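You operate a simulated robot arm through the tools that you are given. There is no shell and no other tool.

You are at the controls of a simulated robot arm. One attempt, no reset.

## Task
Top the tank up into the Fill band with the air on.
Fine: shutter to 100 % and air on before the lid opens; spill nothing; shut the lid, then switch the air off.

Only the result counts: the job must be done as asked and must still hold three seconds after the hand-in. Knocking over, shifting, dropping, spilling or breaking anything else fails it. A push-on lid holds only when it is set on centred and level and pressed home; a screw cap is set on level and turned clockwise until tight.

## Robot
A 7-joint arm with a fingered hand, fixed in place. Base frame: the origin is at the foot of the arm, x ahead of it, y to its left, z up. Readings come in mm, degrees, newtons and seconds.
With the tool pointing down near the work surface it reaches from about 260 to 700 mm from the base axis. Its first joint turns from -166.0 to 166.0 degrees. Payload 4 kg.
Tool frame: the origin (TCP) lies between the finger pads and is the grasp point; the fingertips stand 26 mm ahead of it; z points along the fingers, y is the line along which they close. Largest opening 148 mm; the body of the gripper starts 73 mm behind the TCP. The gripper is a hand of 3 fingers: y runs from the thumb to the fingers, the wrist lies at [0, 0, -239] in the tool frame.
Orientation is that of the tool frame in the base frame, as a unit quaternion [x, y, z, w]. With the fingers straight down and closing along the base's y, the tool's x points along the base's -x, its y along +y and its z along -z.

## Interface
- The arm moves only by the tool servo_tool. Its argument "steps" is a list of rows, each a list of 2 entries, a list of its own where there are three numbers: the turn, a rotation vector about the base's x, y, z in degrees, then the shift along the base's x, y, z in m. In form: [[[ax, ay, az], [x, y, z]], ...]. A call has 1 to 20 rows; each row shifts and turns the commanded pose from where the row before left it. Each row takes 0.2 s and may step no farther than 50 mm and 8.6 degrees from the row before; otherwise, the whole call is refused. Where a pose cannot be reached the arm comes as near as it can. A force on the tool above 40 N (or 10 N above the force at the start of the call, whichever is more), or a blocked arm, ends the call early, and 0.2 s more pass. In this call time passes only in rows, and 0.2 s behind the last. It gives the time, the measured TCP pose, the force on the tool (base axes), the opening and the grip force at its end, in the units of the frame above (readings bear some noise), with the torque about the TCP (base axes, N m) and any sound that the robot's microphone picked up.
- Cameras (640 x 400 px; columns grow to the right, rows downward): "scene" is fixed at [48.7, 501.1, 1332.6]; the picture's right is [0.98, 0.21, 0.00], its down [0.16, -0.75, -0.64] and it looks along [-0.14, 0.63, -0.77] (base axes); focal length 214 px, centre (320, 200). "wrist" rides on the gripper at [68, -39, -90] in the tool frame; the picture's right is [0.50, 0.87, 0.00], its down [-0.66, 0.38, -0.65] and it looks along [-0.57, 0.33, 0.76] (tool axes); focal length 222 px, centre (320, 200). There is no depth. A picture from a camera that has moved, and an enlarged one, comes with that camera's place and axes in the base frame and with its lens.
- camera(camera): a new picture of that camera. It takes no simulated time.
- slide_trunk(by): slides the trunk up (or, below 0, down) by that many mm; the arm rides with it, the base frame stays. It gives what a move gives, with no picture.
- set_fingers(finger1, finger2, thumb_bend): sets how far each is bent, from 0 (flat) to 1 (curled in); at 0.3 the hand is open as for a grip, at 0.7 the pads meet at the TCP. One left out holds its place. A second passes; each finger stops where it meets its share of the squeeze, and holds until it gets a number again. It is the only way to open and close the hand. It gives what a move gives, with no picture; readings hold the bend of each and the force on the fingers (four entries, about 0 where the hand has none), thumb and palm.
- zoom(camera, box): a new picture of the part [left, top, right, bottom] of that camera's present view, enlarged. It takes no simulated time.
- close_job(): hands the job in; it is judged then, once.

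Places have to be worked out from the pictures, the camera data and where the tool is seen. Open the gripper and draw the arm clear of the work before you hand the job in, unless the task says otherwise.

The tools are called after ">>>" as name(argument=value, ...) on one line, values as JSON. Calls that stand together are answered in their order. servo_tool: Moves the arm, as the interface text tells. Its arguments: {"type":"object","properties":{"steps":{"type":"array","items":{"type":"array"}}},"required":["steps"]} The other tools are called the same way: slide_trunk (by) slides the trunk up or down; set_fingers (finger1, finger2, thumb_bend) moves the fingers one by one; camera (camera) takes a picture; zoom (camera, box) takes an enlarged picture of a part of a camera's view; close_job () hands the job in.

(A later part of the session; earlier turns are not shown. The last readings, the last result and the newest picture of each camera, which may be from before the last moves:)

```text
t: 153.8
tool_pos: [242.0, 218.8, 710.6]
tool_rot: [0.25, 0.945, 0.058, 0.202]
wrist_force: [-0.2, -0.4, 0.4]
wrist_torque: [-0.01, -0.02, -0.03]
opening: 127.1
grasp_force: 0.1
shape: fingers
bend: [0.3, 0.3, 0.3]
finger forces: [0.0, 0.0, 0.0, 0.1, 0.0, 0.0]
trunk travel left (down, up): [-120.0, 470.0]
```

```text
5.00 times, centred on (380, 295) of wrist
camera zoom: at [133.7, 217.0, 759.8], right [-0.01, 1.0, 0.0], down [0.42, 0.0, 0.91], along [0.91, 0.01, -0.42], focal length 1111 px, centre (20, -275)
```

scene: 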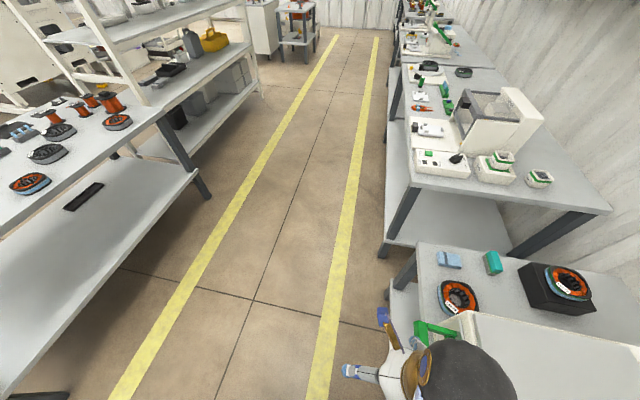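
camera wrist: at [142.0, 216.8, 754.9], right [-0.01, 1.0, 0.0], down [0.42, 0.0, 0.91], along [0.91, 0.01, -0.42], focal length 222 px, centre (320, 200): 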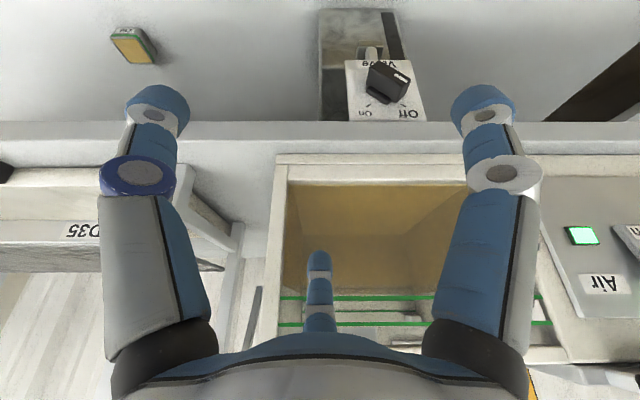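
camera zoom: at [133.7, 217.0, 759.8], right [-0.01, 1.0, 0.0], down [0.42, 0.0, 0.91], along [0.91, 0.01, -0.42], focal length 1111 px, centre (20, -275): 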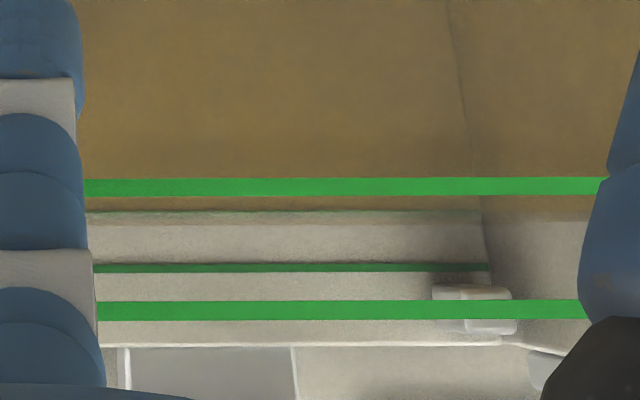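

Level ≈755.5, i.e. just inside the band (751.5–771.7). One more short press of the same kind will bring it nearer the middle.

>>> servo_tool(steps=[[[0, 8, 0], [-0.018, 0, 0]], [[0, 8, 0], [-0.02, 0, 0]], [[0, 8, 0], [-0.01, 0, 0.01]], [[0, 0, 0], [0, 0, 0.045]], [[0, 0, 0], [0, 0, 0.035]], [[0, 0, -7.5], [0, 0.04, 0]], [[0, 0, -7.5], [0, 0.04, 0]], [[0, 0, -7.5], [0, 0.04, 0]], [[0, 0, -7.5], [0, 0.04, 0]], [[0, 0, -7.5], [0, 0.04, 0]], [[0, 0, -7.5], [0, 0.04, 0]], [[0, 0, -7.5], [0, 0.04, 0]], [[0, 0, -7.5], [0, 0.04, 0]]])

>>> servo_tool(steps=[[[0, 0, 0], [0.012, 0, -0.006]], [[0, 0, 0], [0.012, 0, -0.006]]])

>>> zoom(camera="wrist", box=[380, 0, 620, 200])

```text
t: 156.6
tool_pos: [191.5, 537.4, 800.9]
tool_rot: [0.706, 0.708, 0.001, 0.004]
wrist_force: [0.5, 0.4, 0.8]
wrist_torque: [0.05, -0.02, -0.02]
opening: 127.5
grasp_force: 0.1
shape: fingers
bend: [0.3, 0.3, 0.3]
finger forces: [0.1, 0.2, 0.0, 0.1, 0.0, 0.0]
trunk travel left (down, up): [-120.0, 470.0]
```

```text
t: 157.2
tool_pos: [218.5, 536.8, 789.5]
tool_rot: [0.706, 0.709, 0.003, 0.003]
wrist_force: [-1.0, 0.2, 1.8]
wrist_torque: [0.16, -0.07, 0.07]
opening: 126.8
grasp_force: 1.0
shape: fingers
bend: [0.3, 0.3, 0.3]
finger forces: [2.3, 0.0, 0.1, 0.0, 0.0, 0.1]
trunk travel left (down, up): [-120.0, 470.0]
```

```text
2.00 times, centred on (500, 100) of wrist
camera zoom: at [178.3, 602.4, 878.5], right [0.86, 0.5, 0.01], down [0.38, -0.65, 0.66], along [0.34, -0.56, -0.75], focal length 444 px, centre (-40, 400)
```

zoom: 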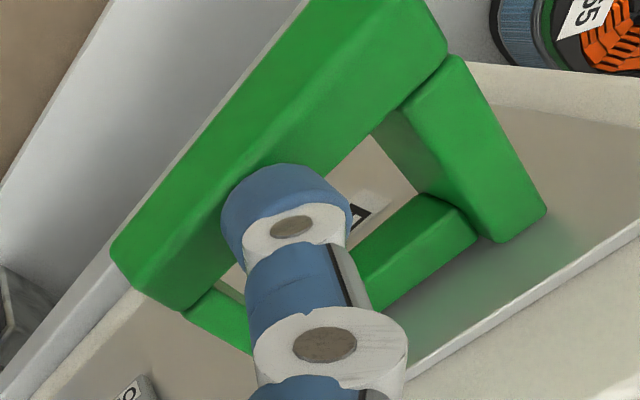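

In contact at z=789 (2.3 N), central on the bar. I press to the stop, hold 0.6 s, and release.

>>> servo_tool(steps=[[[0, 0, 0], [0, 0, -0.009]], [[0, 0, 0], [0, 0, -0.009]], [[0, 0, 0], [0, 0, -0.009]], [[0, 0, 0], [0, 0, -0.009]], [[0, 0, 0], [0, 0, 0]], [[0, 0, 0], [0, 0, 0]], [[0, 0, 0], [0, 0, 0]], [[0, 0, 0], [0, 0, 0.025]], [[0, 0, 0], [0, 0, 0.025]], [[0, 0, 0], [-0.02, 0, 0.005]]])

>>> servo_tool(steps=[[[0, 0, 7.5], [-0.01, -0.04, 0]], [[0, 0, 7.5], [0, -0.04, 0]], [[0, 0, 7.5], [0, -0.04, 0]], [[0, 0, 7.5], [0, -0.04, 0]], [[0, 0, 7.5], [0, -0.04, 0]], [[0, 0, 7.5], [0, -0.04, 0]], [[0, 0, 7.5], [0, -0.04, 0]], [[0, 0, 7.5], [0, -0.04, 0]], [[0, 0, 0], [0, 0, -0.045]], [[0, 0, 0], [0, 0, -0.045]], [[0, -8, 0], [0.02, 0, -0.01]], [[0, -8, 0], [0.02, 0, 0]], [[0, -8, 0], [0.018, 0, 0]]])

>>> zoom(camera="wrist", box=[265, 255, 325, 335])

>>> zoom(camera="wrist", box=[320, 255, 440, 335])

```text
t: 159.4
tool_pos: [198.2, 538.3, 806.7]
tool_rot: [0.705, 0.71, 0.002, 0.004]
wrist_force: [0.4, 0.1, -0.1]
wrist_torque: [-0.04, 0.0, 0.01]
opening: 127.6
grasp_force: 0.1
shape: fingers
bend: [0.3, 0.3, 0.3]
finger forces: [0.0, 0.1, 0.0, 0.0, 0.0, 0.1]
trunk travel left (down, up): [-120.0, 470.0]
```

```text
t: 162.2
tool_pos: [246.3, 215.4, 707.4]
tool_rot: [0.25, 0.945, 0.058, 0.203]
wrist_force: [0.8, 0.5, 0.7]
wrist_torque: [0.03, 0.02, 0.0]
opening: 126.9
grasp_force: 0.0
shape: fingers
bend: [0.3, 0.3, 0.3]
finger forces: [0.1, 0.0, 0.1, 0.1, 0.0, 0.0]
trunk travel left (down, up): [-120.0, 470.0]
```

```text
5.00 times, centred on (295, 295) of wrist
camera zoom: at [137.2, 213.6, 757.5], right [-0.01, 1.0, 0.0], down [0.42, 0.0, 0.91], along [0.91, 0.01, -0.42], focal length 1111 px, centre (445, -275)
```

zoom: 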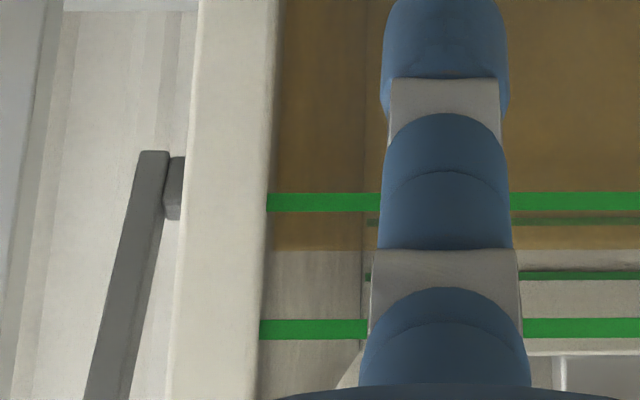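

```text
5.00 times, centred on (380, 295) of wrist
camera zoom: at [137.2, 213.6, 757.5], right [-0.01, 1.0, 0.0], down [0.42, 0.0, 0.91], along [0.91, 0.01, -0.42], focal length 1111 px, centre (20, -275)
```

zoom: 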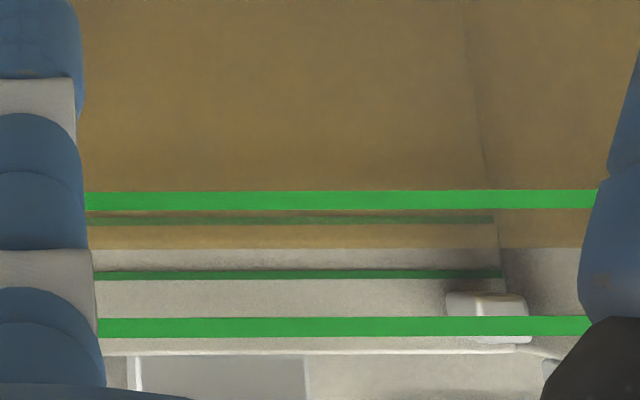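

The level is now about a third up the band (~759 of 751–772) — good. Now I close the lid: go back up, yaw −90° so that fingers 1 and 2 straddle the lid handle from above, and look.

>>> servo_tool(steps=[[[0, 8, 0], [-0.018, 0, 0]], [[0, 8, 0], [-0.02, 0, 0]], [[0, 8, 0], [-0.02, 0, 0.01]], [[0, 0, 0], [0, 0, 0.045]], [[0, 0, 0], [0, 0, 0.045]], [[0, 0, -7.5], [0, 0.03, 0]], [[0, 0, -7.5], [0, 0.03, 0]], [[0, 0, -7.5], [0, 0.03, 0]], [[0, 0, -7.5], [0, 0.03, 0]], [[0, 0, -7.5], [0, 0.03, 0]], [[0, 0, -7.5], [0, 0.03, 0]], [[0, 0, -7.5], [0, 0.03, 0]], [[0, 0, -7.5], [0, 0.03, 0]]])

>>> slide_trunk(by=100)

>>> servo_tool(steps=[[[0, 0, 0], [0.03, 0.0, 0]], [[0, 0, 0], [0.03, 0, 0]], [[0, 0, 0], [0.02, 0, 0]]])

>>> camera(camera="wrist")

```text
t: 165.0
tool_pos: [188.1, 458.6, 808.7]
tool_rot: [0.706, 0.709, 0.003, 0.003]
wrist_force: [0.0, -0.8, -0.3]
wrist_torque: [0.02, -0.02, -0.02]
opening: 127.2
grasp_force: 0.1
shape: fingers
bend: [0.3, 0.3, 0.3]
finger forces: [0.1, 0.0, 0.0, 0.1, 0.0, 0.0]
trunk travel left (down, up): [-120.0, 470.0]
```

```text
t: 166.3
tool_pos: [188.5, 458.4, 908.7]
tool_rot: [0.706, 0.709, 0.002, 0.004]
wrist_force: [0.5, 0.7, -0.9]
wrist_torque: [-0.03, -0.01, 0.0]
opening: 127.2
grasp_force: 0.1
shape: fingers
bend: [0.3, 0.3, 0.3]
finger forces: [0.0, 0.1, 0.0, 0.1, 0.1, 0.0]
trunk travel left (down, up): [-220.0, 370.0]
```

```text
t: 167.1
tool_pos: [269.6, 459.0, 908.2]
tool_rot: [0.705, 0.709, 0.003, 0.003]
wrist_force: [0.0, 0.1, 0.2]
wrist_torque: [-0.02, -0.02, 0.0]
opening: 127.3
grasp_force: 0.0
shape: fingers
bend: [0.3, 0.3, 0.3]
finger forces: [0.1, 0.0, 0.1, 0.0, 0.0, 0.1]
trunk travel left (down, up): [-220.0, 370.0]
```

```text
taken
camera wrist: at [229.7, 525.4, 998.2], right [0.86, 0.5, 0.01], down [0.38, -0.65, 0.66], along [0.34, -0.56, -0.75], focal length 222 px, centre (320, 200)
```

wrist: 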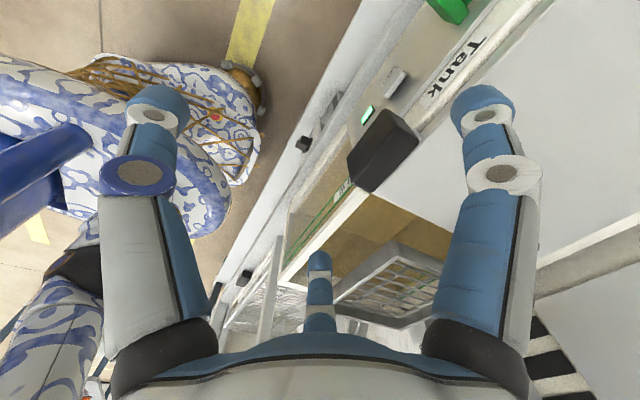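

The handle top is at x≈301–337, y≈449–500. Finger 1 is at about (318,539) and finger 2 at (318,379) – straddling it. I lower to put the tips at z≈815.

>>> servo_tool(steps=[[[0, 0, 0], [0.002, 0.003, -0.025]], [[0, 0, 0], [0, 0, -0.025]], [[0, 0, 0], [0, 0, -0.016]]])

>>> camera(camera="wrist")

```text
t: 167.9
tool_pos: [269.4, 460.7, 843.6]
tool_rot: [0.705, 0.709, 0.003, 0.003]
wrist_force: [0.3, -0.3, 0.3]
wrist_torque: [-0.02, -0.02, 0.0]
opening: 127.2
grasp_force: 0.1
shape: fingers
bend: [0.3, 0.3, 0.3]
finger forces: [0.0, 0.0, 0.0, 0.0, 0.0, 0.1]
trunk travel left (down, up): [-220.0, 370.0]
```

```text
taken
camera wrist: at [230.1, 527.1, 933.3], right [0.86, 0.5, 0.01], down [0.38, -0.65, 0.66], along [0.34, -0.56, -0.75], focal length 222 px, centre (320, 200)
```

wrist: 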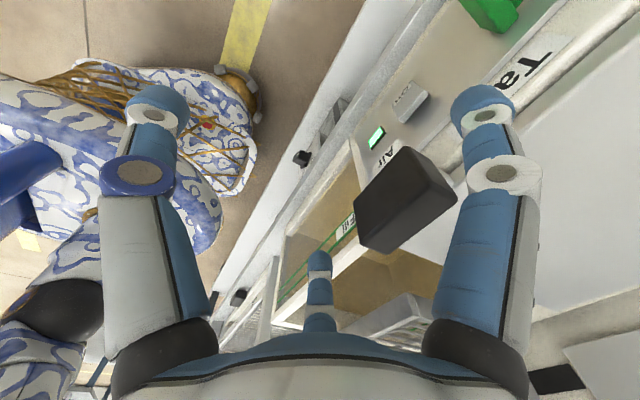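

The handle lies between the fingers. I move −y; finger 1 should meet the handle's +y face and push the lid closed.

>>> servo_tool(steps=[[[0, 0, 0], [0, -0.008, 0]], [[0, 0, 0], [0, -0.008, 0]], [[0, 0, 0], [0, -0.008, 0]], [[0, 0, 0], [0, -0.008, 0]], [[0, 0, 0], [0, -0.008, 0]], [[0, 0, 0], [0, -0.008, 0]], [[0, 0, 0], [0, -0.008, 0]], [[0, 0, 0], [0, -0.008, 0]]])

>>> camera(camera="wrist")

```text
t: 169.7
tool_pos: [271.9, 396.6, 843.4]
tool_rot: [0.705, 0.709, 0.002, 0.003]
wrist_force: [-0.8, 0.8, 1.8]
wrist_torque: [0.15, -0.09, 0.13]
opening: 129.6
grasp_force: 1.0
shape: fingers
bend: [0.27, 0.3, 0.3]
finger forces: [2.8, 0.1, 0.0, 0.0, 0.0, 0.0]
trunk travel left (down, up): [-220.0, 370.0]
```

```text
taken
camera wrist: at [230.8, 463.3, 932.8], right [0.86, 0.5, 0.01], down [0.38, -0.65, 0.66], along [0.34, -0.57, -0.75], focal length 222 px, centre (320, 200)
```

wrist: 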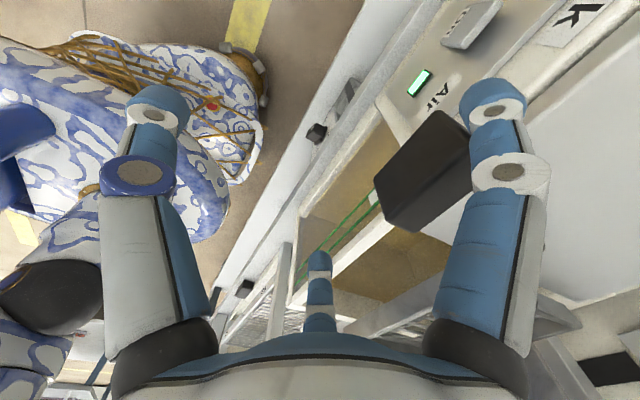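

The lid moves with ~3 N. I continue pushing.

>>> servo_tool(steps=[[[0, 0, 0], [0, -0.008, 0]], [[0, 0, 0], [0, -0.008, 0]], [[0, 0, 0], [0, -0.008, 0]], [[0, 0, 0], [0, -0.008, 0]], [[0, 0, 0], [0, -0.008, 0]], [[0, 0, 0], [0, -0.008, 0]], [[0, 0, 0], [0, -0.008, 0]], [[0, 0, 0], [0, -0.008, 0]], [[0, 0, 0], [0, -0.008, 0]], [[0, 0, 0], [0, -0.008, 0]], [[0, 0, 0], [0, -0.008, 0]], [[0, 0, 0], [0, -0.008, 0]], [[0, 0, 0], [0, -0.008, 0]], [[0, 0, 0], [0, -0.008, 0]], [[0, 0, 0], [0, -0.008, 0]], [[0, 0, 0], [0, -0.008, 0]]])

>>> camera(camera="wrist")

```text
t: 173.1
tool_pos: [269.8, 269.7, 843.8]
tool_rot: [0.705, 0.709, 0.002, 0.003]
wrist_force: [-1.6, 2.3, 2.0]
wrist_torque: [0.15, -0.07, 0.08]
opening: 129.4
grasp_force: 0.9
shape: fingers
bend: [0.27, 0.3, 0.3]
finger forces: [2.3, 0.1, 0.0, 0.0, 0.1, 0.1]
trunk travel left (down, up): [-220.0, 370.0]
```

```text
taken
camera wrist: at [230.8, 335.6, 932.5], right [0.86, 0.5, 0.01], down [0.38, -0.65, 0.66], along [0.34, -0.57, -0.75], focal length 222 px, centre (320, 200)
```

wrist: 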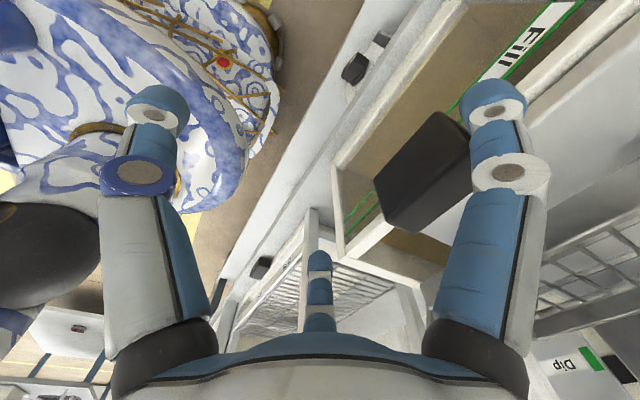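

About 70 mm to go. I continue, then slow toward the stop.

>>> servo_tool(steps=[[[0, 0, 0], [0, -0.008, 0]], [[0, 0, 0], [0, -0.008, 0]], [[0, 0, 0], [0, -0.008, 0]], [[0, 0, 0], [0, -0.008, 0]], [[0, 0, 0], [0, -0.008, 0]], [[0, 0, 0], [0, -0.006, 0]], [[0, 0, 0], [0, -0.006, 0]], [[0, 0, 0], [0, -0.005, 0]], [[0, 0, 0], [0, -0.005, 0]], [[0, 0, 0], [0, -0.005, 0]], [[0, 0, 0], [0, -0.005, 0]], [[0, 0, 0], [0, -0.005, 0]], [[0, 0, 0], [0, -0.005, 0]]])

>>> camera(camera="wrist")

```text
t: 175.9
tool_pos: [267.8, 188.5, 843.5]
tool_rot: [0.705, 0.709, 0.003, 0.004]
wrist_force: [0.2, 3.2, 2.0]
wrist_torque: [0.07, -0.09, 0.04]
opening: 130.8
grasp_force: 0.8
shape: fingers
bend: [0.26, 0.3, 0.3]
finger forces: [2.8, 0.0, 0.1, 0.0, 0.1, 0.0]
trunk travel left (down, up): [-220.0, 370.0]
```

```text
taken
camera wrist: at [229.1, 254.1, 932.3], right [0.86, 0.5, 0.01], down [0.38, -0.65, 0.66], along [0.34, -0.57, -0.75], focal length 222 px, centre (320, 200)
```

wrist: 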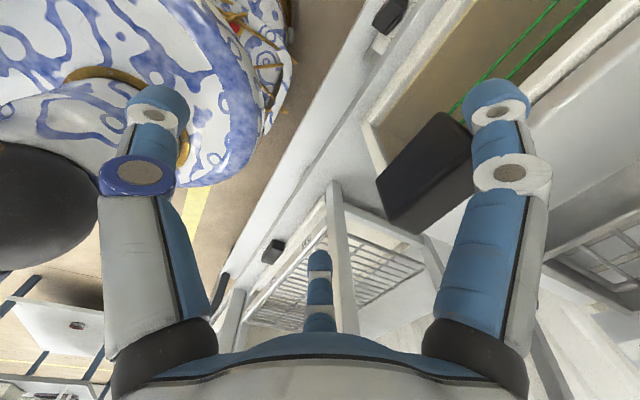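

No stop felt yet; I continue in 4 mm steps.

>>> servo_tool(steps=[[[0, 0, 0], [0, -0.004, 0]], [[0, 0, 0], [0, -0.004, 0]], [[0, 0, 0], [0, -0.004, 0]], [[0, 0, 0], [0, -0.004, 0]], [[0, 0, 0], [0, -0.004, 0]]])

>>> camera(camera="wrist")

```text
t: 177.1
tool_pos: [267.7, 168.1, 843.0]
tool_rot: [0.704, 0.71, 0.003, 0.005]
wrist_force: [-1.0, 11.2, -0.8]
wrist_torque: [-0.15, 0.08, 0.53]
opening: 134.0
grasp_force: 5.4
shape: fingers
bend: [0.21, 0.3, 0.3]
finger forces: [9.7, 0.0, 0.1, 0.1, 0.1, 0.1]
trunk travel left (down, up): [-220.0, 370.0]
```

```text
taken
camera wrist: at [228.9, 235.6, 932.8], right [0.86, 0.51, 0.01], down [0.38, -0.65, 0.66], along [0.34, -0.57, -0.75], focal length 222 px, centre (320, 200)
```

wrist: 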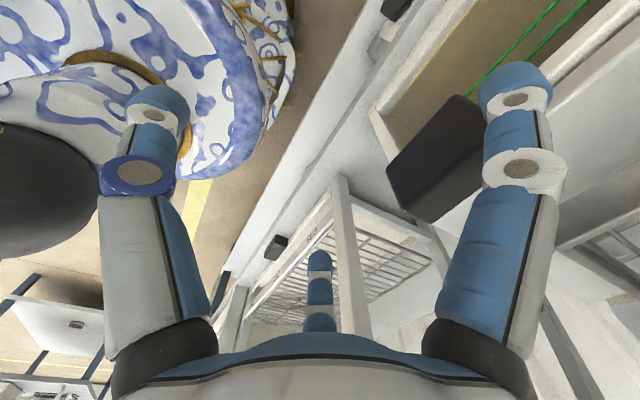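

Force rises (11 N) as the finger flexes – the stop. I press a few mm more to make sure the lid is fully home.

>>> servo_tool(steps=[[[0, 0, 0], [0, -0.004, 0]], [[0, 0, 0], [0, -0.004, 0]]])

>>> zoom(camera="wrist", box=[360, 40, 640, 260])

```text
t: 177.7
tool_pos: [269.2, 161.1, 841.8]
tool_rot: [0.705, 0.709, 0.003, 0.003]
wrist_force: [-4.7, 9.7, -2.7]
wrist_torque: [-0.16, 0.14, 0.75]
opening: 127.6
grasp_force: 7.3
shape: fingers
bend: [0.26, 0.3, 0.3]
finger forces: [13.7, 0.1, 0.1, 0.0, 0.0, 0.0]
trunk travel left (down, up): [-220.0, 370.0]
```

```text
1.82 times, centred on (500, 150) of wrist
camera zoom: at [229.3, 227.0, 931.2], right [0.86, 0.51, 0.01], down [0.38, -0.65, 0.66], along [0.34, -0.57, -0.75], focal length 404 px, centre (-7, 291)
```

zoom: 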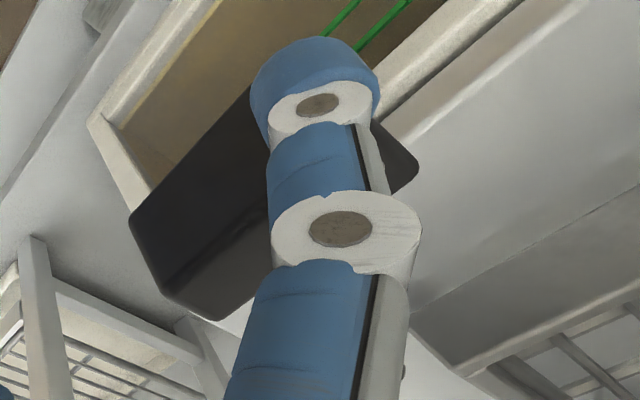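

The finger slid around the handle's corner at the stop. I back off (−x), rise, and look at whether the lid is fully shut.

>>> servo_tool(steps=[[[0, 0, 0], [-0.03, 0, 0]], [[0, 0, 0], [-0.01, 0.02, 0.03]], [[0, 0, 0], [0, 0.03, 0.04]], [[0, 0, 0], [0, 0.04, 0.02]], [[0, 0, 0], [0, 0.04, 0]], [[0, 0, 0], [0, 0.04, 0]]])

>>> camera(camera="wrist")

>>> zoom(camera="wrist", box=[260, 120, 460, 320])

```text
t: 179.1
tool_pos: [228.2, 330.9, 933.9]
tool_rot: [0.706, 0.708, 0.003, 0.003]
wrist_force: [-0.1, 0.0, 0.0]
wrist_torque: [-0.04, -0.01, 0.0]
opening: 127.4
grasp_force: 0.0
shape: fingers
bend: [0.3, 0.3, 0.3]
finger forces: [0.1, 0.1, 0.1, 0.1, 0.0, 0.2]
trunk travel left (down, up): [-220.0, 370.0]
```

```text
taken
camera wrist: at [187.9, 397.7, 1023.9], right [0.86, 0.5, 0.01], down [0.37, -0.65, 0.66], along [0.34, -0.56, -0.75], focal length 222 px, centre (320, 200)
```

wrist: 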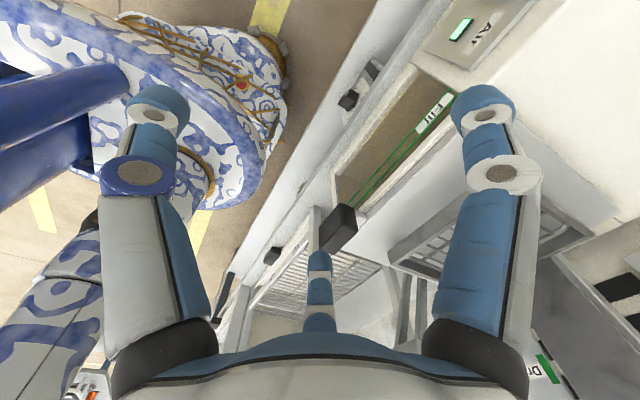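

```text
2.00 times, centred on (360, 220) of wrist
camera zoom: at [187.9, 397.7, 1023.9], right [0.86, 0.5, 0.01], down [0.37, -0.65, 0.66], along [0.34, -0.56, -0.75], focal length 444 px, centre (240, 160)
```

zoom: 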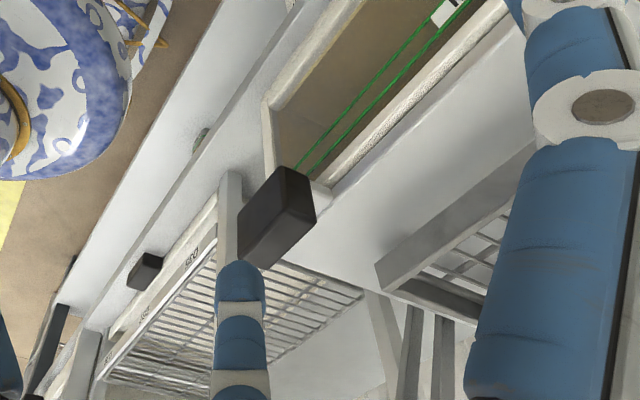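

I compare with the original state: I go to the earlier viewpoint (TCP (191,232,846), yaw 0) from which the closed lid was photographed at the start.

>>> servo_tool(steps=[[[0, 0, 0], [-0.037, 0, 0]], [[0, 0, 8.2], [0, -0.01, 0]], [[0, 0, 8.2], [0, -0.01, 0]], [[0, 0, 8.2], [0, -0.01, 0]], [[0, 0, 8.2], [0, -0.01, 0]], [[0, 0, 8.2], [0, -0.01, 0]], [[0, 0, 8.2], [0, -0.01, 0]], [[0, 0, 8.2], [0, -0.01, 0]], [[0, 0, 8.2], [0, -0.01, 0]], [[0, 0, 8.2], [0, -0.01, 0]], [[0, 0, 8.2], [0, -0.01, 0]], [[0, 0, 8.2], [0, 0, -0.04]], [[0, 0, 0], [0, 0, -0.045]]])

>>> camera(camera="wrist")

>>> zoom(camera="wrist", box=[180, 120, 460, 295])

```text
t: 181.9
tool_pos: [190.9, 229.8, 848.3]
tool_rot: [-0.006, 1.0, 0.004, 0.001]
wrist_force: [0.0, -0.5, 0.1]
wrist_torque: [0.0, 0.01, -0.03]
opening: 127.0
grasp_force: 0.0
shape: fingers
bend: [0.3, 0.3, 0.3]
finger forces: [0.0, 0.1, 0.0, 0.1, 0.1, 0.0]
trunk travel left (down, up): [-220.0, 370.0]
```

```text
taken
camera wrist: at [124.4, 187.0, 938.2], right [-0.51, 0.86, 0.01], down [0.65, 0.38, 0.66], along [0.56, 0.34, -0.75], focal length 222 px, centre (320, 200)
```

wrist: 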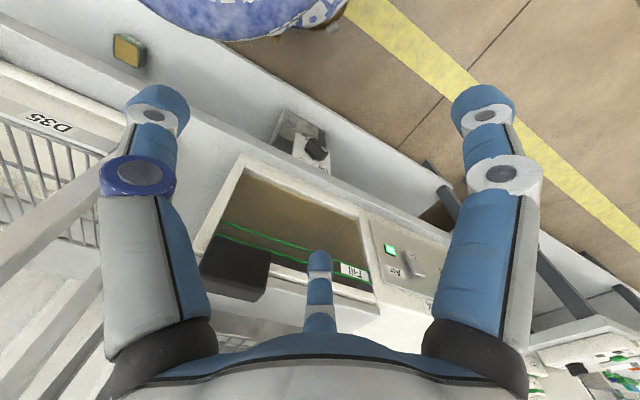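

```text
2.29 times, centred on (320, 208) of wrist
camera zoom: at [124.4, 187.0, 938.2], right [-0.51, 0.86, 0.01], down [0.65, 0.38, 0.66], along [0.56, 0.34, -0.75], focal length 508 px, centre (320, 183)
```

zoom: 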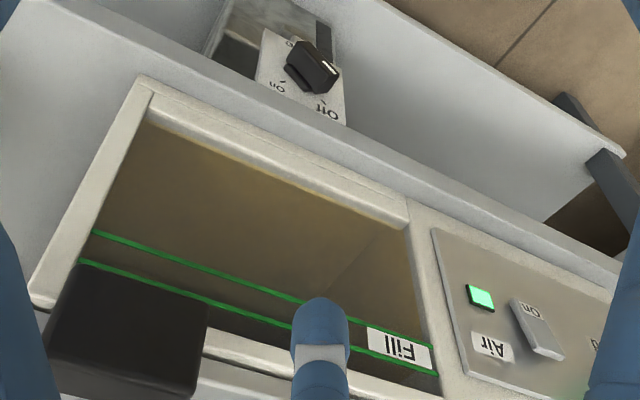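

The handle is back to within a couple of mm of its original place relative to the window. I take one more look from the left to be sure no gap remains at the lid's left edge.

>>> servo_tool(steps=[[[0, 0, 0], [0.01, -0.03, 0.03]], [[0, 0, 0], [0.01, -0.04, 0.03]], [[0, 0, 0], [0.02, -0.03, 0.02]]])

>>> camera(camera="wrist")

>>> zoom(camera="wrist", box=[180, 100, 440, 300])

```text
refused: row 2 steps farther than a row can; nothing moved
```

```text
taken
camera wrist: at [124.4, 187.0, 938.2], right [-0.51, 0.86, 0.01], down [0.65, 0.38, 0.66], along [0.56, 0.34, -0.75], focal length 222 px, centre (320, 200)
```

wrist: 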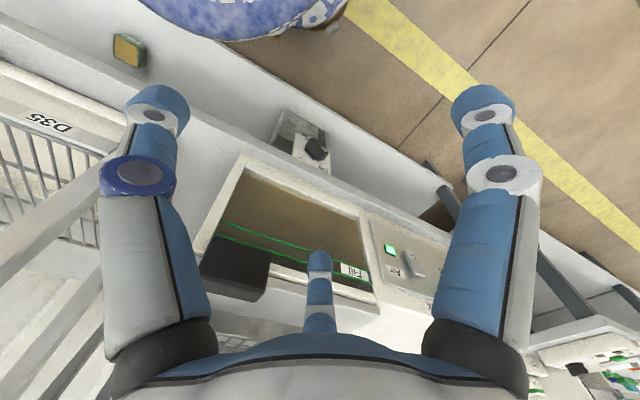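

```text
2.00 times, centred on (310, 200) of wrist
camera zoom: at [124.4, 187.0, 938.2], right [-0.51, 0.86, 0.01], down [0.65, 0.38, 0.66], along [0.56, 0.34, -0.75], focal length 444 px, centre (340, 200)
```

zoom: 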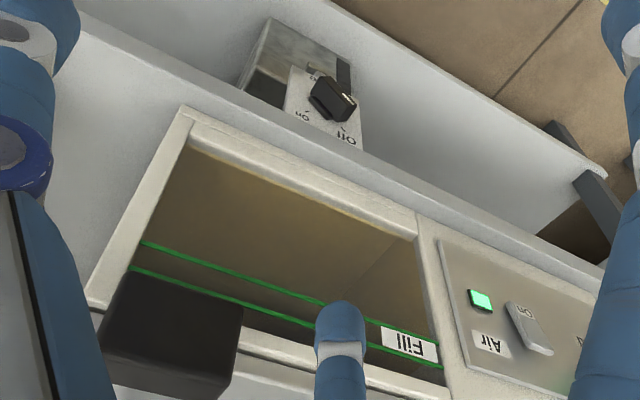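

One row was slightly too long; I repeat with shorter steps.

>>> servo_tool(steps=[[[0, 0, 0], [0.01, -0.03, 0.03]], [[0, 0, 0], [0.01, -0.03, 0.03]], [[0, 0, 0], [0.01, -0.03, 0.02]], [[0, 0, 0], [0.01, -0.02, 0.01]]])

>>> camera(camera="wrist")

>>> zoom(camera="wrist", box=[180, 100, 440, 300])

```text
t: 182.9
tool_pos: [229.8, 119.0, 938.0]
tool_rot: [-0.004, 1.0, 0.005, 0.0]
wrist_force: [0.2, 0.0, 0.1]
wrist_torque: [-0.01, 0.04, 0.02]
opening: 127.3
grasp_force: 0.0
shape: fingers
bend: [0.3, 0.3, 0.3]
finger forces: [0.0, 0.0, 0.0, 0.0, 0.1, 0.0]
trunk travel left (down, up): [-220.0, 370.0]
```

```text
taken
camera wrist: at [163.0, 77.5, 1027.2], right [-0.51, 0.86, 0.01], down [0.65, 0.38, 0.66], along [0.56, 0.34, -0.75], focal length 222 px, centre (320, 200)
```

wrist: 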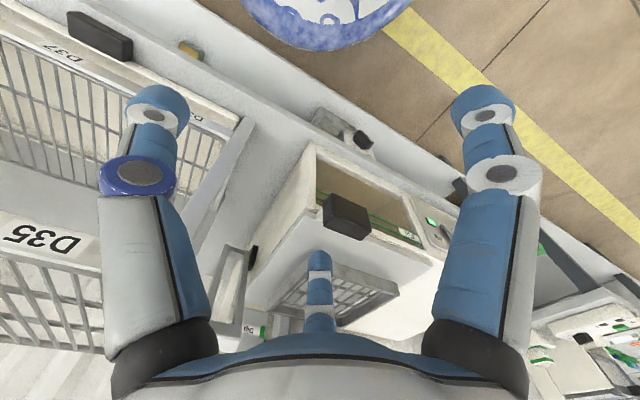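

```text
2.00 times, centred on (310, 200) of wrist
camera zoom: at [163.0, 77.5, 1027.2], right [-0.51, 0.86, 0.01], down [0.65, 0.38, 0.66], along [0.56, 0.34, -0.75], focal length 444 px, centre (340, 200)
```

zoom: 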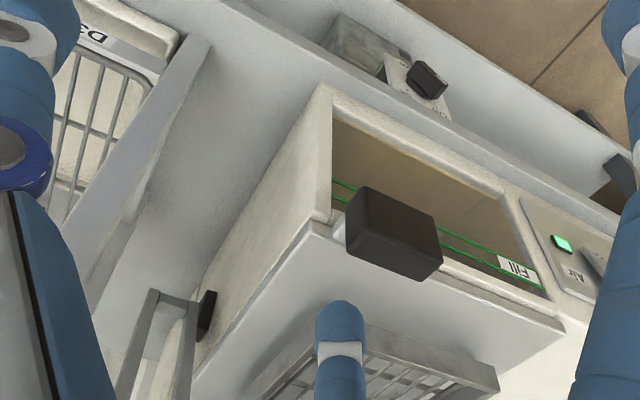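

The lid sits flush as at the start: shut. Last action: switch the air off. I travel to y≈436, yaw −90° and then turn the hand horizontal with the thumb low, as before.

>>> servo_tool(steps=[[[0, 0, 0], [0, 0.045, 0]], [[0, 0, 0], [0, 0.045, 0]], [[0, 0, 0], [0, 0.045, 0]], [[0, 0, -8.2], [0, 0.045, 0]], [[0, 0, -8.2], [0, 0.045, 0]], [[0, 0, -8.2], [0, 0.045, 0]], [[0, 0, -8.2], [0, 0.045, 0]], [[0, 0, -8.2], [0, 0.02, 0]], [[0, 0, -8.2], [0, 0.02, 0]], [[0, 0, -8.2], [0, 0, 0]], [[0, 0, -8.2], [0, 0, 0]], [[0, 0, -8.2], [0, 0, 0]], [[0, 0, -8.2], [0, 0, 0]], [[0, 0, -8.2], [0, 0, 0]]])

>>> servo_tool(steps=[[[0, -7.5, 0], [0, 0.002, 0]], [[0, -7.5, 0], [0, 0.002, 0]], [[0, -7.5, 0], [0, 0.002, 0]], [[0, -7.5, 0], [0, 0.002, 0]], [[0, -7.5, 0], [0, 0.002, 0]], [[0, -7.5, 0], [0, 0.002, 0]], [[0, -7.5, 0], [0, 0.002, 0]], [[0, -7.5, 0], [0, 0.002, 0]], [[0, -7.5, 0], [0, 0.002, 0]], [[0, -7.5, 0], [0, 0.002, 0]], [[0, -7.5, 0], [0, 0.002, 0]], [[0, -7.5, 0], [0, 0.002, 0]]])

>>> set_fingers(finger1=1.0, finger2=1.0, thumb_bend=0.3)

>>> camera(camera="wrist")

```text
t: 185.9
tool_pos: [233.7, 475.1, 938.5]
tool_rot: [0.706, 0.708, 0.002, 0.003]
wrist_force: [-0.5, 0.6, 0.0]
wrist_torque: [0.01, -0.01, 0.0]
opening: 127.3
grasp_force: 0.0
shape: fingers
bend: [0.3, 0.3, 0.3]
finger forces: [0.0, 0.0, 0.1, 0.1, 0.0, 0.0]
trunk travel left (down, up): [-220.0, 370.0]
```

```text
t: 188.5
tool_pos: [233.1, 499.7, 939.6]
tool_rot: [0.496, 0.499, 0.501, 0.503]
wrist_force: [-0.5, -0.1, -0.5]
wrist_torque: [-0.03, 0.01, 0.0]
opening: 127.4
grasp_force: 0.1
shape: fingers
bend: [0.3, 0.3, 0.3]
finger forces: [0.1, 0.0, 0.0, 0.0, 0.1, 0.1]
trunk travel left (down, up): [-220.0, 370.0]
```

```text
t: 189.5
tool_pos: [232.9, 498.5, 938.4]
tool_rot: [0.497, 0.499, 0.501, 0.503]
wrist_force: [-0.1, 0.9, -0.6]
wrist_torque: [0.01, 0.01, -0.03]
opening: 61.8
grasp_force: 0.1
shape: fingers
bend: [0.8, 0.8, 0.3]
finger forces: [0.0, 0.0, 0.0, 0.0, 0.0, 0.0]
trunk travel left (down, up): [-220.0, 370.0]
```

```text
taken
camera wrist: at [143.4, 565.0, 897.9], right [-0.01, 0.5, 0.86], down [-0.66, -0.65, 0.38], along [0.75, -0.57, 0.34], focal length 222 px, centre (320, 200)
```

wrist: 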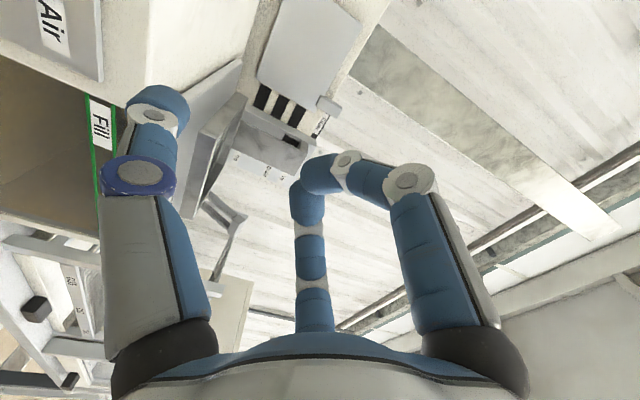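

Orientation right. I lower the trunk 100 mm and align the thumb tip with the rocker's upper end (335,510,~735).

>>> slide_trunk(by=-100)

>>> servo_tool(steps=[[[0, 0, 0], [0.01, 0.01, -0.005]], [[0, 0, 0], [0.01, 0.006, -0.004]]])

>>> camera(camera="wrist")

>>> zoom(camera="wrist", box=[60, 0, 360, 190])

```text
t: 190.8
tool_pos: [233.3, 498.2, 838.3]
tool_rot: [0.496, 0.499, 0.501, 0.504]
wrist_force: [0.2, -0.6, -0.1]
wrist_torque: [0.05, 0.03, -0.01]
opening: 65.5
grasp_force: 0.2
shape: fingers
bend: [0.92, 0.92, 0.3]
finger forces: [0.0, 0.0, 0.1, 0.0, 0.0, 0.0]
trunk travel left (down, up): [-120.0, 470.0]
```

```text
t: 191.4
tool_pos: [253.8, 514.8, 829.1]
tool_rot: [0.497, 0.499, 0.5, 0.504]
wrist_force: [-1.1, 0.0, 0.3]
wrist_torque: [0.0, -0.01, 0.0]
opening: 65.5
grasp_force: 0.0
shape: fingers
bend: [0.92, 0.92, 0.3]
finger forces: [0.0, 0.0, 0.0, 0.0, 0.0, 0.1]
trunk travel left (down, up): [-120.0, 470.0]
```

```text
taken
camera wrist: at [163.6, 581.2, 788.9], right [-0.01, 0.5, 0.86], down [-0.66, -0.65, 0.38], along [0.75, -0.57, 0.34], focal length 222 px, centre (320, 200)
```

wrist: 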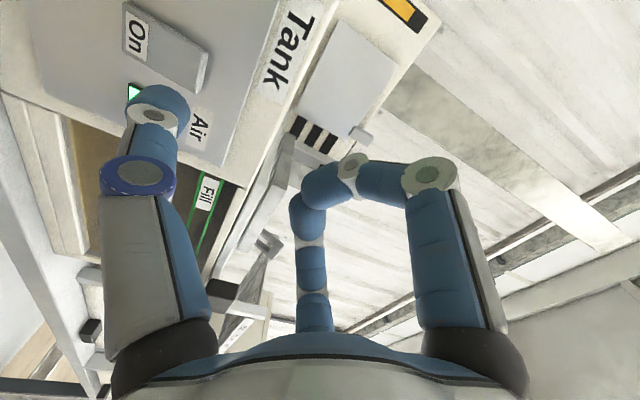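

```text
2.11 times, centred on (210, 95) of wrist
camera zoom: at [163.6, 581.2, 788.9], right [-0.01, 0.5, 0.86], down [-0.66, -0.65, 0.38], along [0.75, -0.57, 0.34], focal length 468 px, centre (552, 421)
```

zoom: 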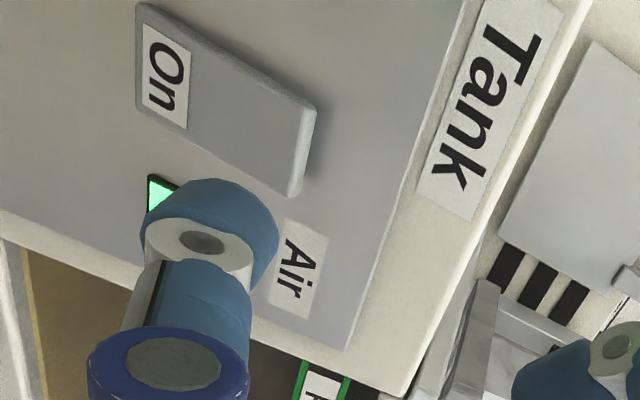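

Aligned with the rocker's upper end (≈(330,513,735)). I advance and press in small steps.

>>> servo_tool(steps=[[[0, 0, 0], [0.012, 0.002, -0.003]], [[0, 0, 0], [0.012, 0.0, 0]], [[0, 0, 0], [0.008, 0, 0]], [[0, 0, 0], [0.004, 0.0, 0]], [[0, 0, 0], [0.004, 0.0, 0]], [[0, 0, 0], [0.003, 0.0, 0]], [[0, 0, 0], [0.003, 0.0, 0]]])

>>> zoom(camera="wrist", box=[60, 0, 360, 190])

```text
t: 193.0
tool_pos: [299.2, 517.4, 826.6]
tool_rot: [0.496, 0.499, 0.501, 0.504]
wrist_force: [0.1, -0.8, -0.5]
wrist_torque: [0.01, 0.0, -0.01]
opening: 65.7
grasp_force: 0.1
shape: fingers
bend: [0.92, 0.93, 0.3]
finger forces: [0.0, 0.0, 0.2, 0.1, 0.0, 0.0]
trunk travel left (down, up): [-120.0, 470.0]
```

```text
2.11 times, centred on (210, 95) of wrist
camera zoom: at [209.4, 583.8, 785.7], right [-0.01, 0.5, 0.86], down [-0.66, -0.65, 0.38], along [0.75, -0.56, 0.34], focal length 468 px, centre (552, 421)
```

zoom: 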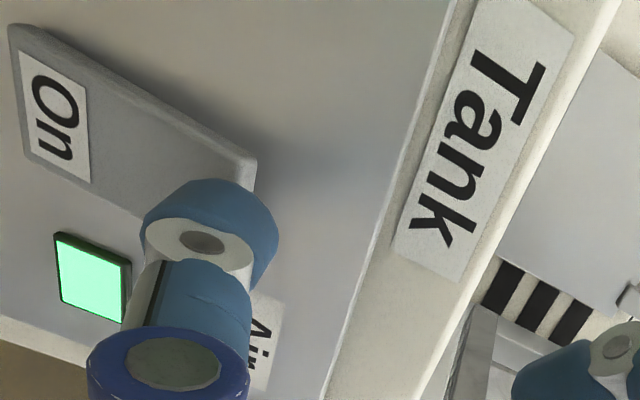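

Almost touching the upper end. I continue in 3 mm steps until it switches.

>>> servo_tool(steps=[[[0, 0, 0], [0.003, 0, 0]], [[0, 0, 0], [0.003, 0.0, 0]], [[0, 0, 0], [0.003, 0, 0]], [[0, 0, 0], [0.003, 0, 0]], [[0, 0, 0], [0.003, 0, 0]]])

>>> zoom(camera="wrist", box=[60, 0, 360, 190])

```text
t: 194.2
tool_pos: [312.6, 518.1, 828.3]
tool_rot: [0.496, 0.5, 0.502, 0.503]
wrist_force: [-11.8, -3.8, 3.9]
wrist_torque: [-0.32, 1.02, -0.12]
opening: 67.1
grasp_force: 6.7
shape: fingers
bend: [0.92, 0.93, 0.3]
finger forces: [0.1, 0.0, 0.0, 0.1, 12.9, 0.1]
trunk travel left (down, up): [-120.0, 470.0]
```

```text
2.11 times, centred on (210, 95) of wrist
camera zoom: at [222.6, 584.0, 787.1], right [-0.01, 0.5, 0.86], down [-0.66, -0.65, 0.38], along [0.75, -0.56, 0.34], focal length 468 px, centre (552, 421)
```

zoom: 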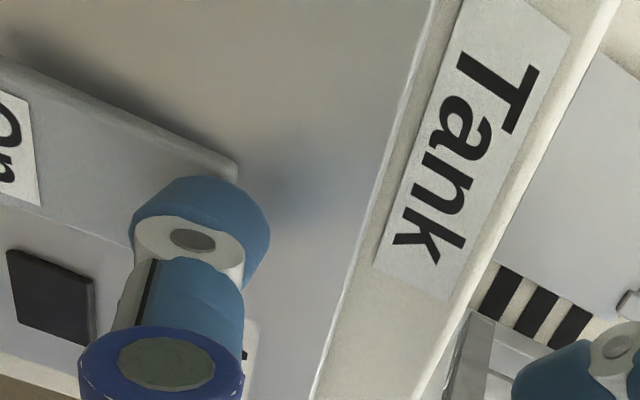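

The indicator has gone dark: air is off. I withdraw, open the hand, and check the final state.

>>> servo_tool(steps=[[[0, 0, 0], [-0.02, 0, 0]], [[0, 0, 0], [-0.04, 0, 0]], [[0, 0, 0], [-0.03, 0, 0.03]]])

>>> set_fingers(finger1=0.3, finger2=0.3, thumb_bend=0.3)

>>> servo_tool(steps=[[[0, 7.5, 0], [0, -0.01, 0.01]], [[0, 7.5, 0], [0, -0.01, 0]], [[0, 7.5, 0], [0, -0.01, 0]], [[0, 7.5, 0], [0, -0.01, 0]], [[0, 7.5, 0], [0, -0.01, 0]], [[0, 7.5, 0], [0, -0.01, 0]], [[0, 7.5, 0], [0, -0.01, 0]], [[0, 7.5, 0], [0, -0.01, 0]], [[0, 7.5, 0], [0, 0, 0]], [[0, 7.5, 0], [0, 0, 0]], [[0, 7.5, 0], [0, 0, 0]], [[0, 7.5, 0], [0, 0, 0]]])

>>> camera(camera="wrist")

```text
t: 195.0
tool_pos: [224.9, 515.8, 857.5]
tool_rot: [0.497, 0.498, 0.501, 0.504]
wrist_force: [-0.6, -0.5, 0.5]
wrist_torque: [-0.01, 0.0, 0.01]
opening: 66.1
grasp_force: 0.1
shape: fingers
bend: [0.92, 0.93, 0.3]
finger forces: [0.1, 0.0, 0.0, 0.1, 0.0, 0.0]
trunk travel left (down, up): [-120.0, 470.0]
```

```text
t: 196.0
tool_pos: [223.6, 515.9, 857.6]
tool_rot: [0.497, 0.5, 0.501, 0.503]
wrist_force: [0.3, 0.5, 0.2]
wrist_torque: [0.0, 0.0, 0.02]
opening: 126.8
grasp_force: 0.0
shape: fingers
bend: [0.3, 0.3, 0.3]
finger forces: [0.0, 0.1, 0.0, 0.1, 0.0, 0.0]
trunk travel left (down, up): [-120.0, 470.0]
```

```text
t: 198.6
tool_pos: [223.9, 437.8, 865.8]
tool_rot: [0.705, 0.709, 0.003, 0.003]
wrist_force: [0.0, -1.3, 0.9]
wrist_torque: [0.02, 0.03, 0.01]
opening: 127.1
grasp_force: 0.0
shape: fingers
bend: [0.3, 0.3, 0.3]
finger forces: [0.1, 0.0, 0.0, 0.0, 0.0, 0.0]
trunk travel left (down, up): [-120.0, 470.0]
```

```text
taken
camera wrist: at [184.2, 503.6, 955.9], right [0.86, 0.51, 0.01], down [0.38, -0.65, 0.66], along [0.34, -0.56, -0.75], focal length 222 px, centre (320, 200)
```

wrist: 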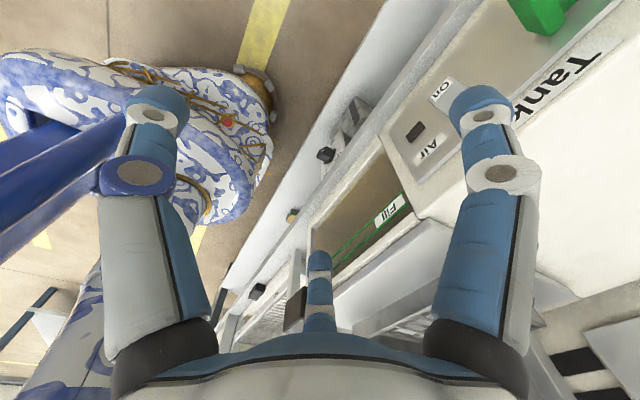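

Air is off and the lid shut. I do one last level check from the eye-level pose before retreating.

>>> servo_tool(steps=[[[0, 0, 0], [-0.03, 0, 0]], [[0, 0, 7.5], [0, -0.03, 0]], [[0, 0, 7.5], [0, -0.03, 0]], [[0, 0, 7.5], [0, -0.03, 0]], [[0, 0, 7.5], [0, -0.03, 0]], [[0, 0, 7.5], [0, -0.03, 0]], [[0, 0, 7.5], [0, -0.03, 0]], [[0, 0, 7.5], [0, -0.03, 0]], [[0, 0, 7.5], [0, -0.01, -0.04]], [[0, 0, 0], [0, 0, -0.045]], [[0, 0, 0], [0, 0, -0.045]], [[0, -8, 0], [0.02, 0, -0.03]], [[0, -8, 0], [0.02, 0, 0]], [[0, -8, 0], [0.018, 0, 0]]])

>>> camera(camera="wrist")

>>> zoom(camera="wrist", box=[320, 255, 440, 335])

>>> zoom(camera="wrist", box=[265, 255, 325, 335])

```text
t: 201.6
tool_pos: [249.3, 216.5, 706.9]
tool_rot: [0.25, 0.945, 0.057, 0.203]
wrist_force: [0.6, 0.2, 0.8]
wrist_torque: [0.01, 0.03, 0.02]
opening: 127.0
grasp_force: 0.0
shape: fingers
bend: [0.3, 0.3, 0.3]
finger forces: [0.0, 0.0, 0.0, 0.0, 0.1, 0.0]
trunk travel left (down, up): [-120.0, 470.0]
```

```text
taken
camera wrist: at [140.8, 214.5, 756.6], right [-0.01, 1.0, 0.0], down [0.42, 0.0, 0.91], along [0.91, 0.01, -0.42], focal length 222 px, centre (320, 200)
```

wrist: 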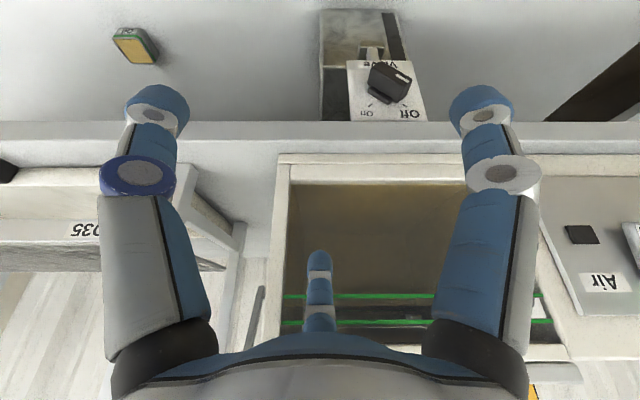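

```text
5.00 times, centred on (380, 295) of wrist
camera zoom: at [140.8, 214.5, 756.6], right [-0.01, 1.0, 0.0], down [0.42, 0.0, 0.91], along [0.91, 0.01, -0.42], focal length 1111 px, centre (20, -275)
```

zoom: 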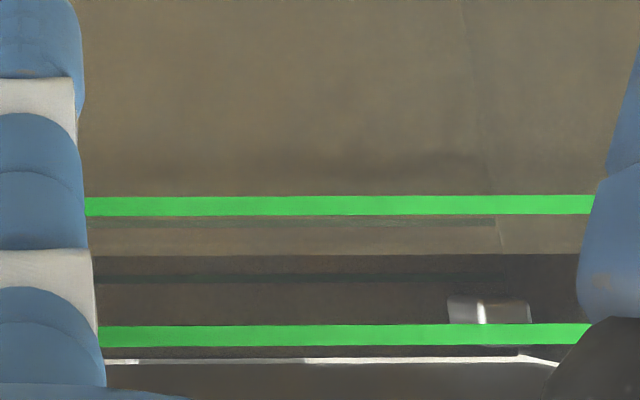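

```text
5.00 times, centred on (295, 295) of wrist
camera zoom: at [140.8, 214.5, 756.6], right [-0.01, 1.0, 0.0], down [0.42, 0.0, 0.91], along [0.91, 0.01, -0.42], focal length 1111 px, centre (445, -275)
```

zoom: 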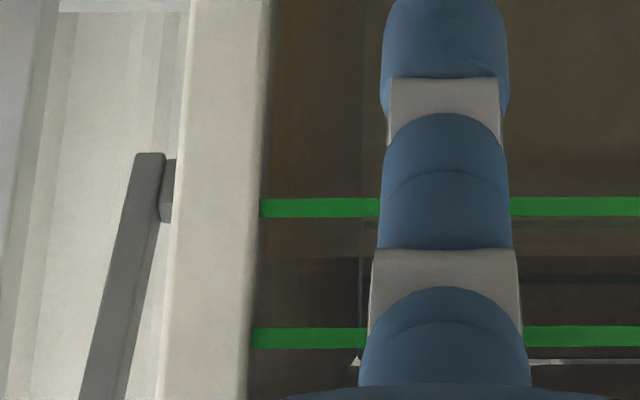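

The level is in the band. A thin light line near the lid rim makes me want to verify the closure decisively: I return to the viewpoint (TCP (232,143,842), yaw +90) from which I photographed the lid edge before opening it.

>>> servo_tool(steps=[[[0, 8, 0], [-0.018, 0, 0]], [[0, 8, 0], [-0.02, 0, 0]], [[0, 8, 0], [-0.01, 0, 0.01]], [[0, 0, 0], [0, 0.01, 0.045]], [[0, 0, 0], [0, 0.01, 0.045]], [[0, 0, 0], [0, 0, 0.045]], [[0, 0, 7.8], [0, 0, 0.02]], [[0, 0, 7.8], [0, 0, 0]], [[0, 0, 7.8], [0, 0, 0]], [[0, 0, 7.8], [0, 0, 0]], [[0, 0, 7.8], [0, 0, 0]], [[0, 0, 7.8], [0, 0, 0]], [[0, 0, 7.8], [0, 0, 0]], [[0, 0, 7.8], [0, 0, 0]]])

>>> servo_tool(steps=[[[0, 0, 7.8], [0.003, 0, 0]], [[0, 0, 7.8], [0.003, 0, 0]], [[0, 0, 7.8], [0.003, -0.01, 0]], [[0, 0, 7.8], [0.003, -0.02, 0]], [[0, 0, 7.8], [0.003, -0.02, 0]], [[0, 0, 7.8], [0.003, -0.02, 0]], [[0, 0, 7.8], [0.003, -0.01, 0]], [[0, 0, 0], [0.005, 0, -0.025]]])

>>> zoom(camera="wrist", box=[60, 0, 300, 200])

```text
t: 204.6
tool_pos: [204.7, 236.0, 870.8]
tool_rot: [-0.283, 0.959, 0.004, 0.0]
wrist_force: [0.0, -0.4, 0.4]
wrist_torque: [-0.01, -0.02, 0.0]
opening: 127.1
grasp_force: 0.0
shape: fingers
bend: [0.3, 0.3, 0.3]
finger forces: [0.1, 0.1, 0.0, 0.1, 0.0, 0.1]
trunk travel left (down, up): [-120.0, 470.0]
```

```text
t: 206.4
tool_pos: [228.1, 157.8, 845.9]
tool_rot: [-0.691, 0.723, 0.003, -0.002]
wrist_force: [-0.1, 0.1, -0.4]
wrist_torque: [-0.01, -0.01, 0.03]
opening: 126.8
grasp_force: 0.0
shape: fingers
bend: [0.3, 0.3, 0.3]
finger forces: [0.0, 0.0, 0.0, 0.1, 0.0, 0.0]
trunk travel left (down, up): [-120.0, 470.0]
```

```text
2.00 times, centred on (180, 100) of wrist
camera zoom: at [265.2, 86.9, 936.1], right [-0.89, -0.46, 0.01], down [-0.34, 0.67, 0.66], along [-0.31, 0.58, -0.75], focal length 444 px, centre (600, 400)
```

zoom: 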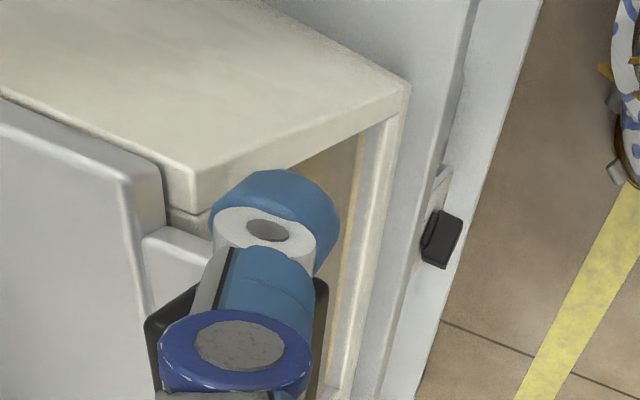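

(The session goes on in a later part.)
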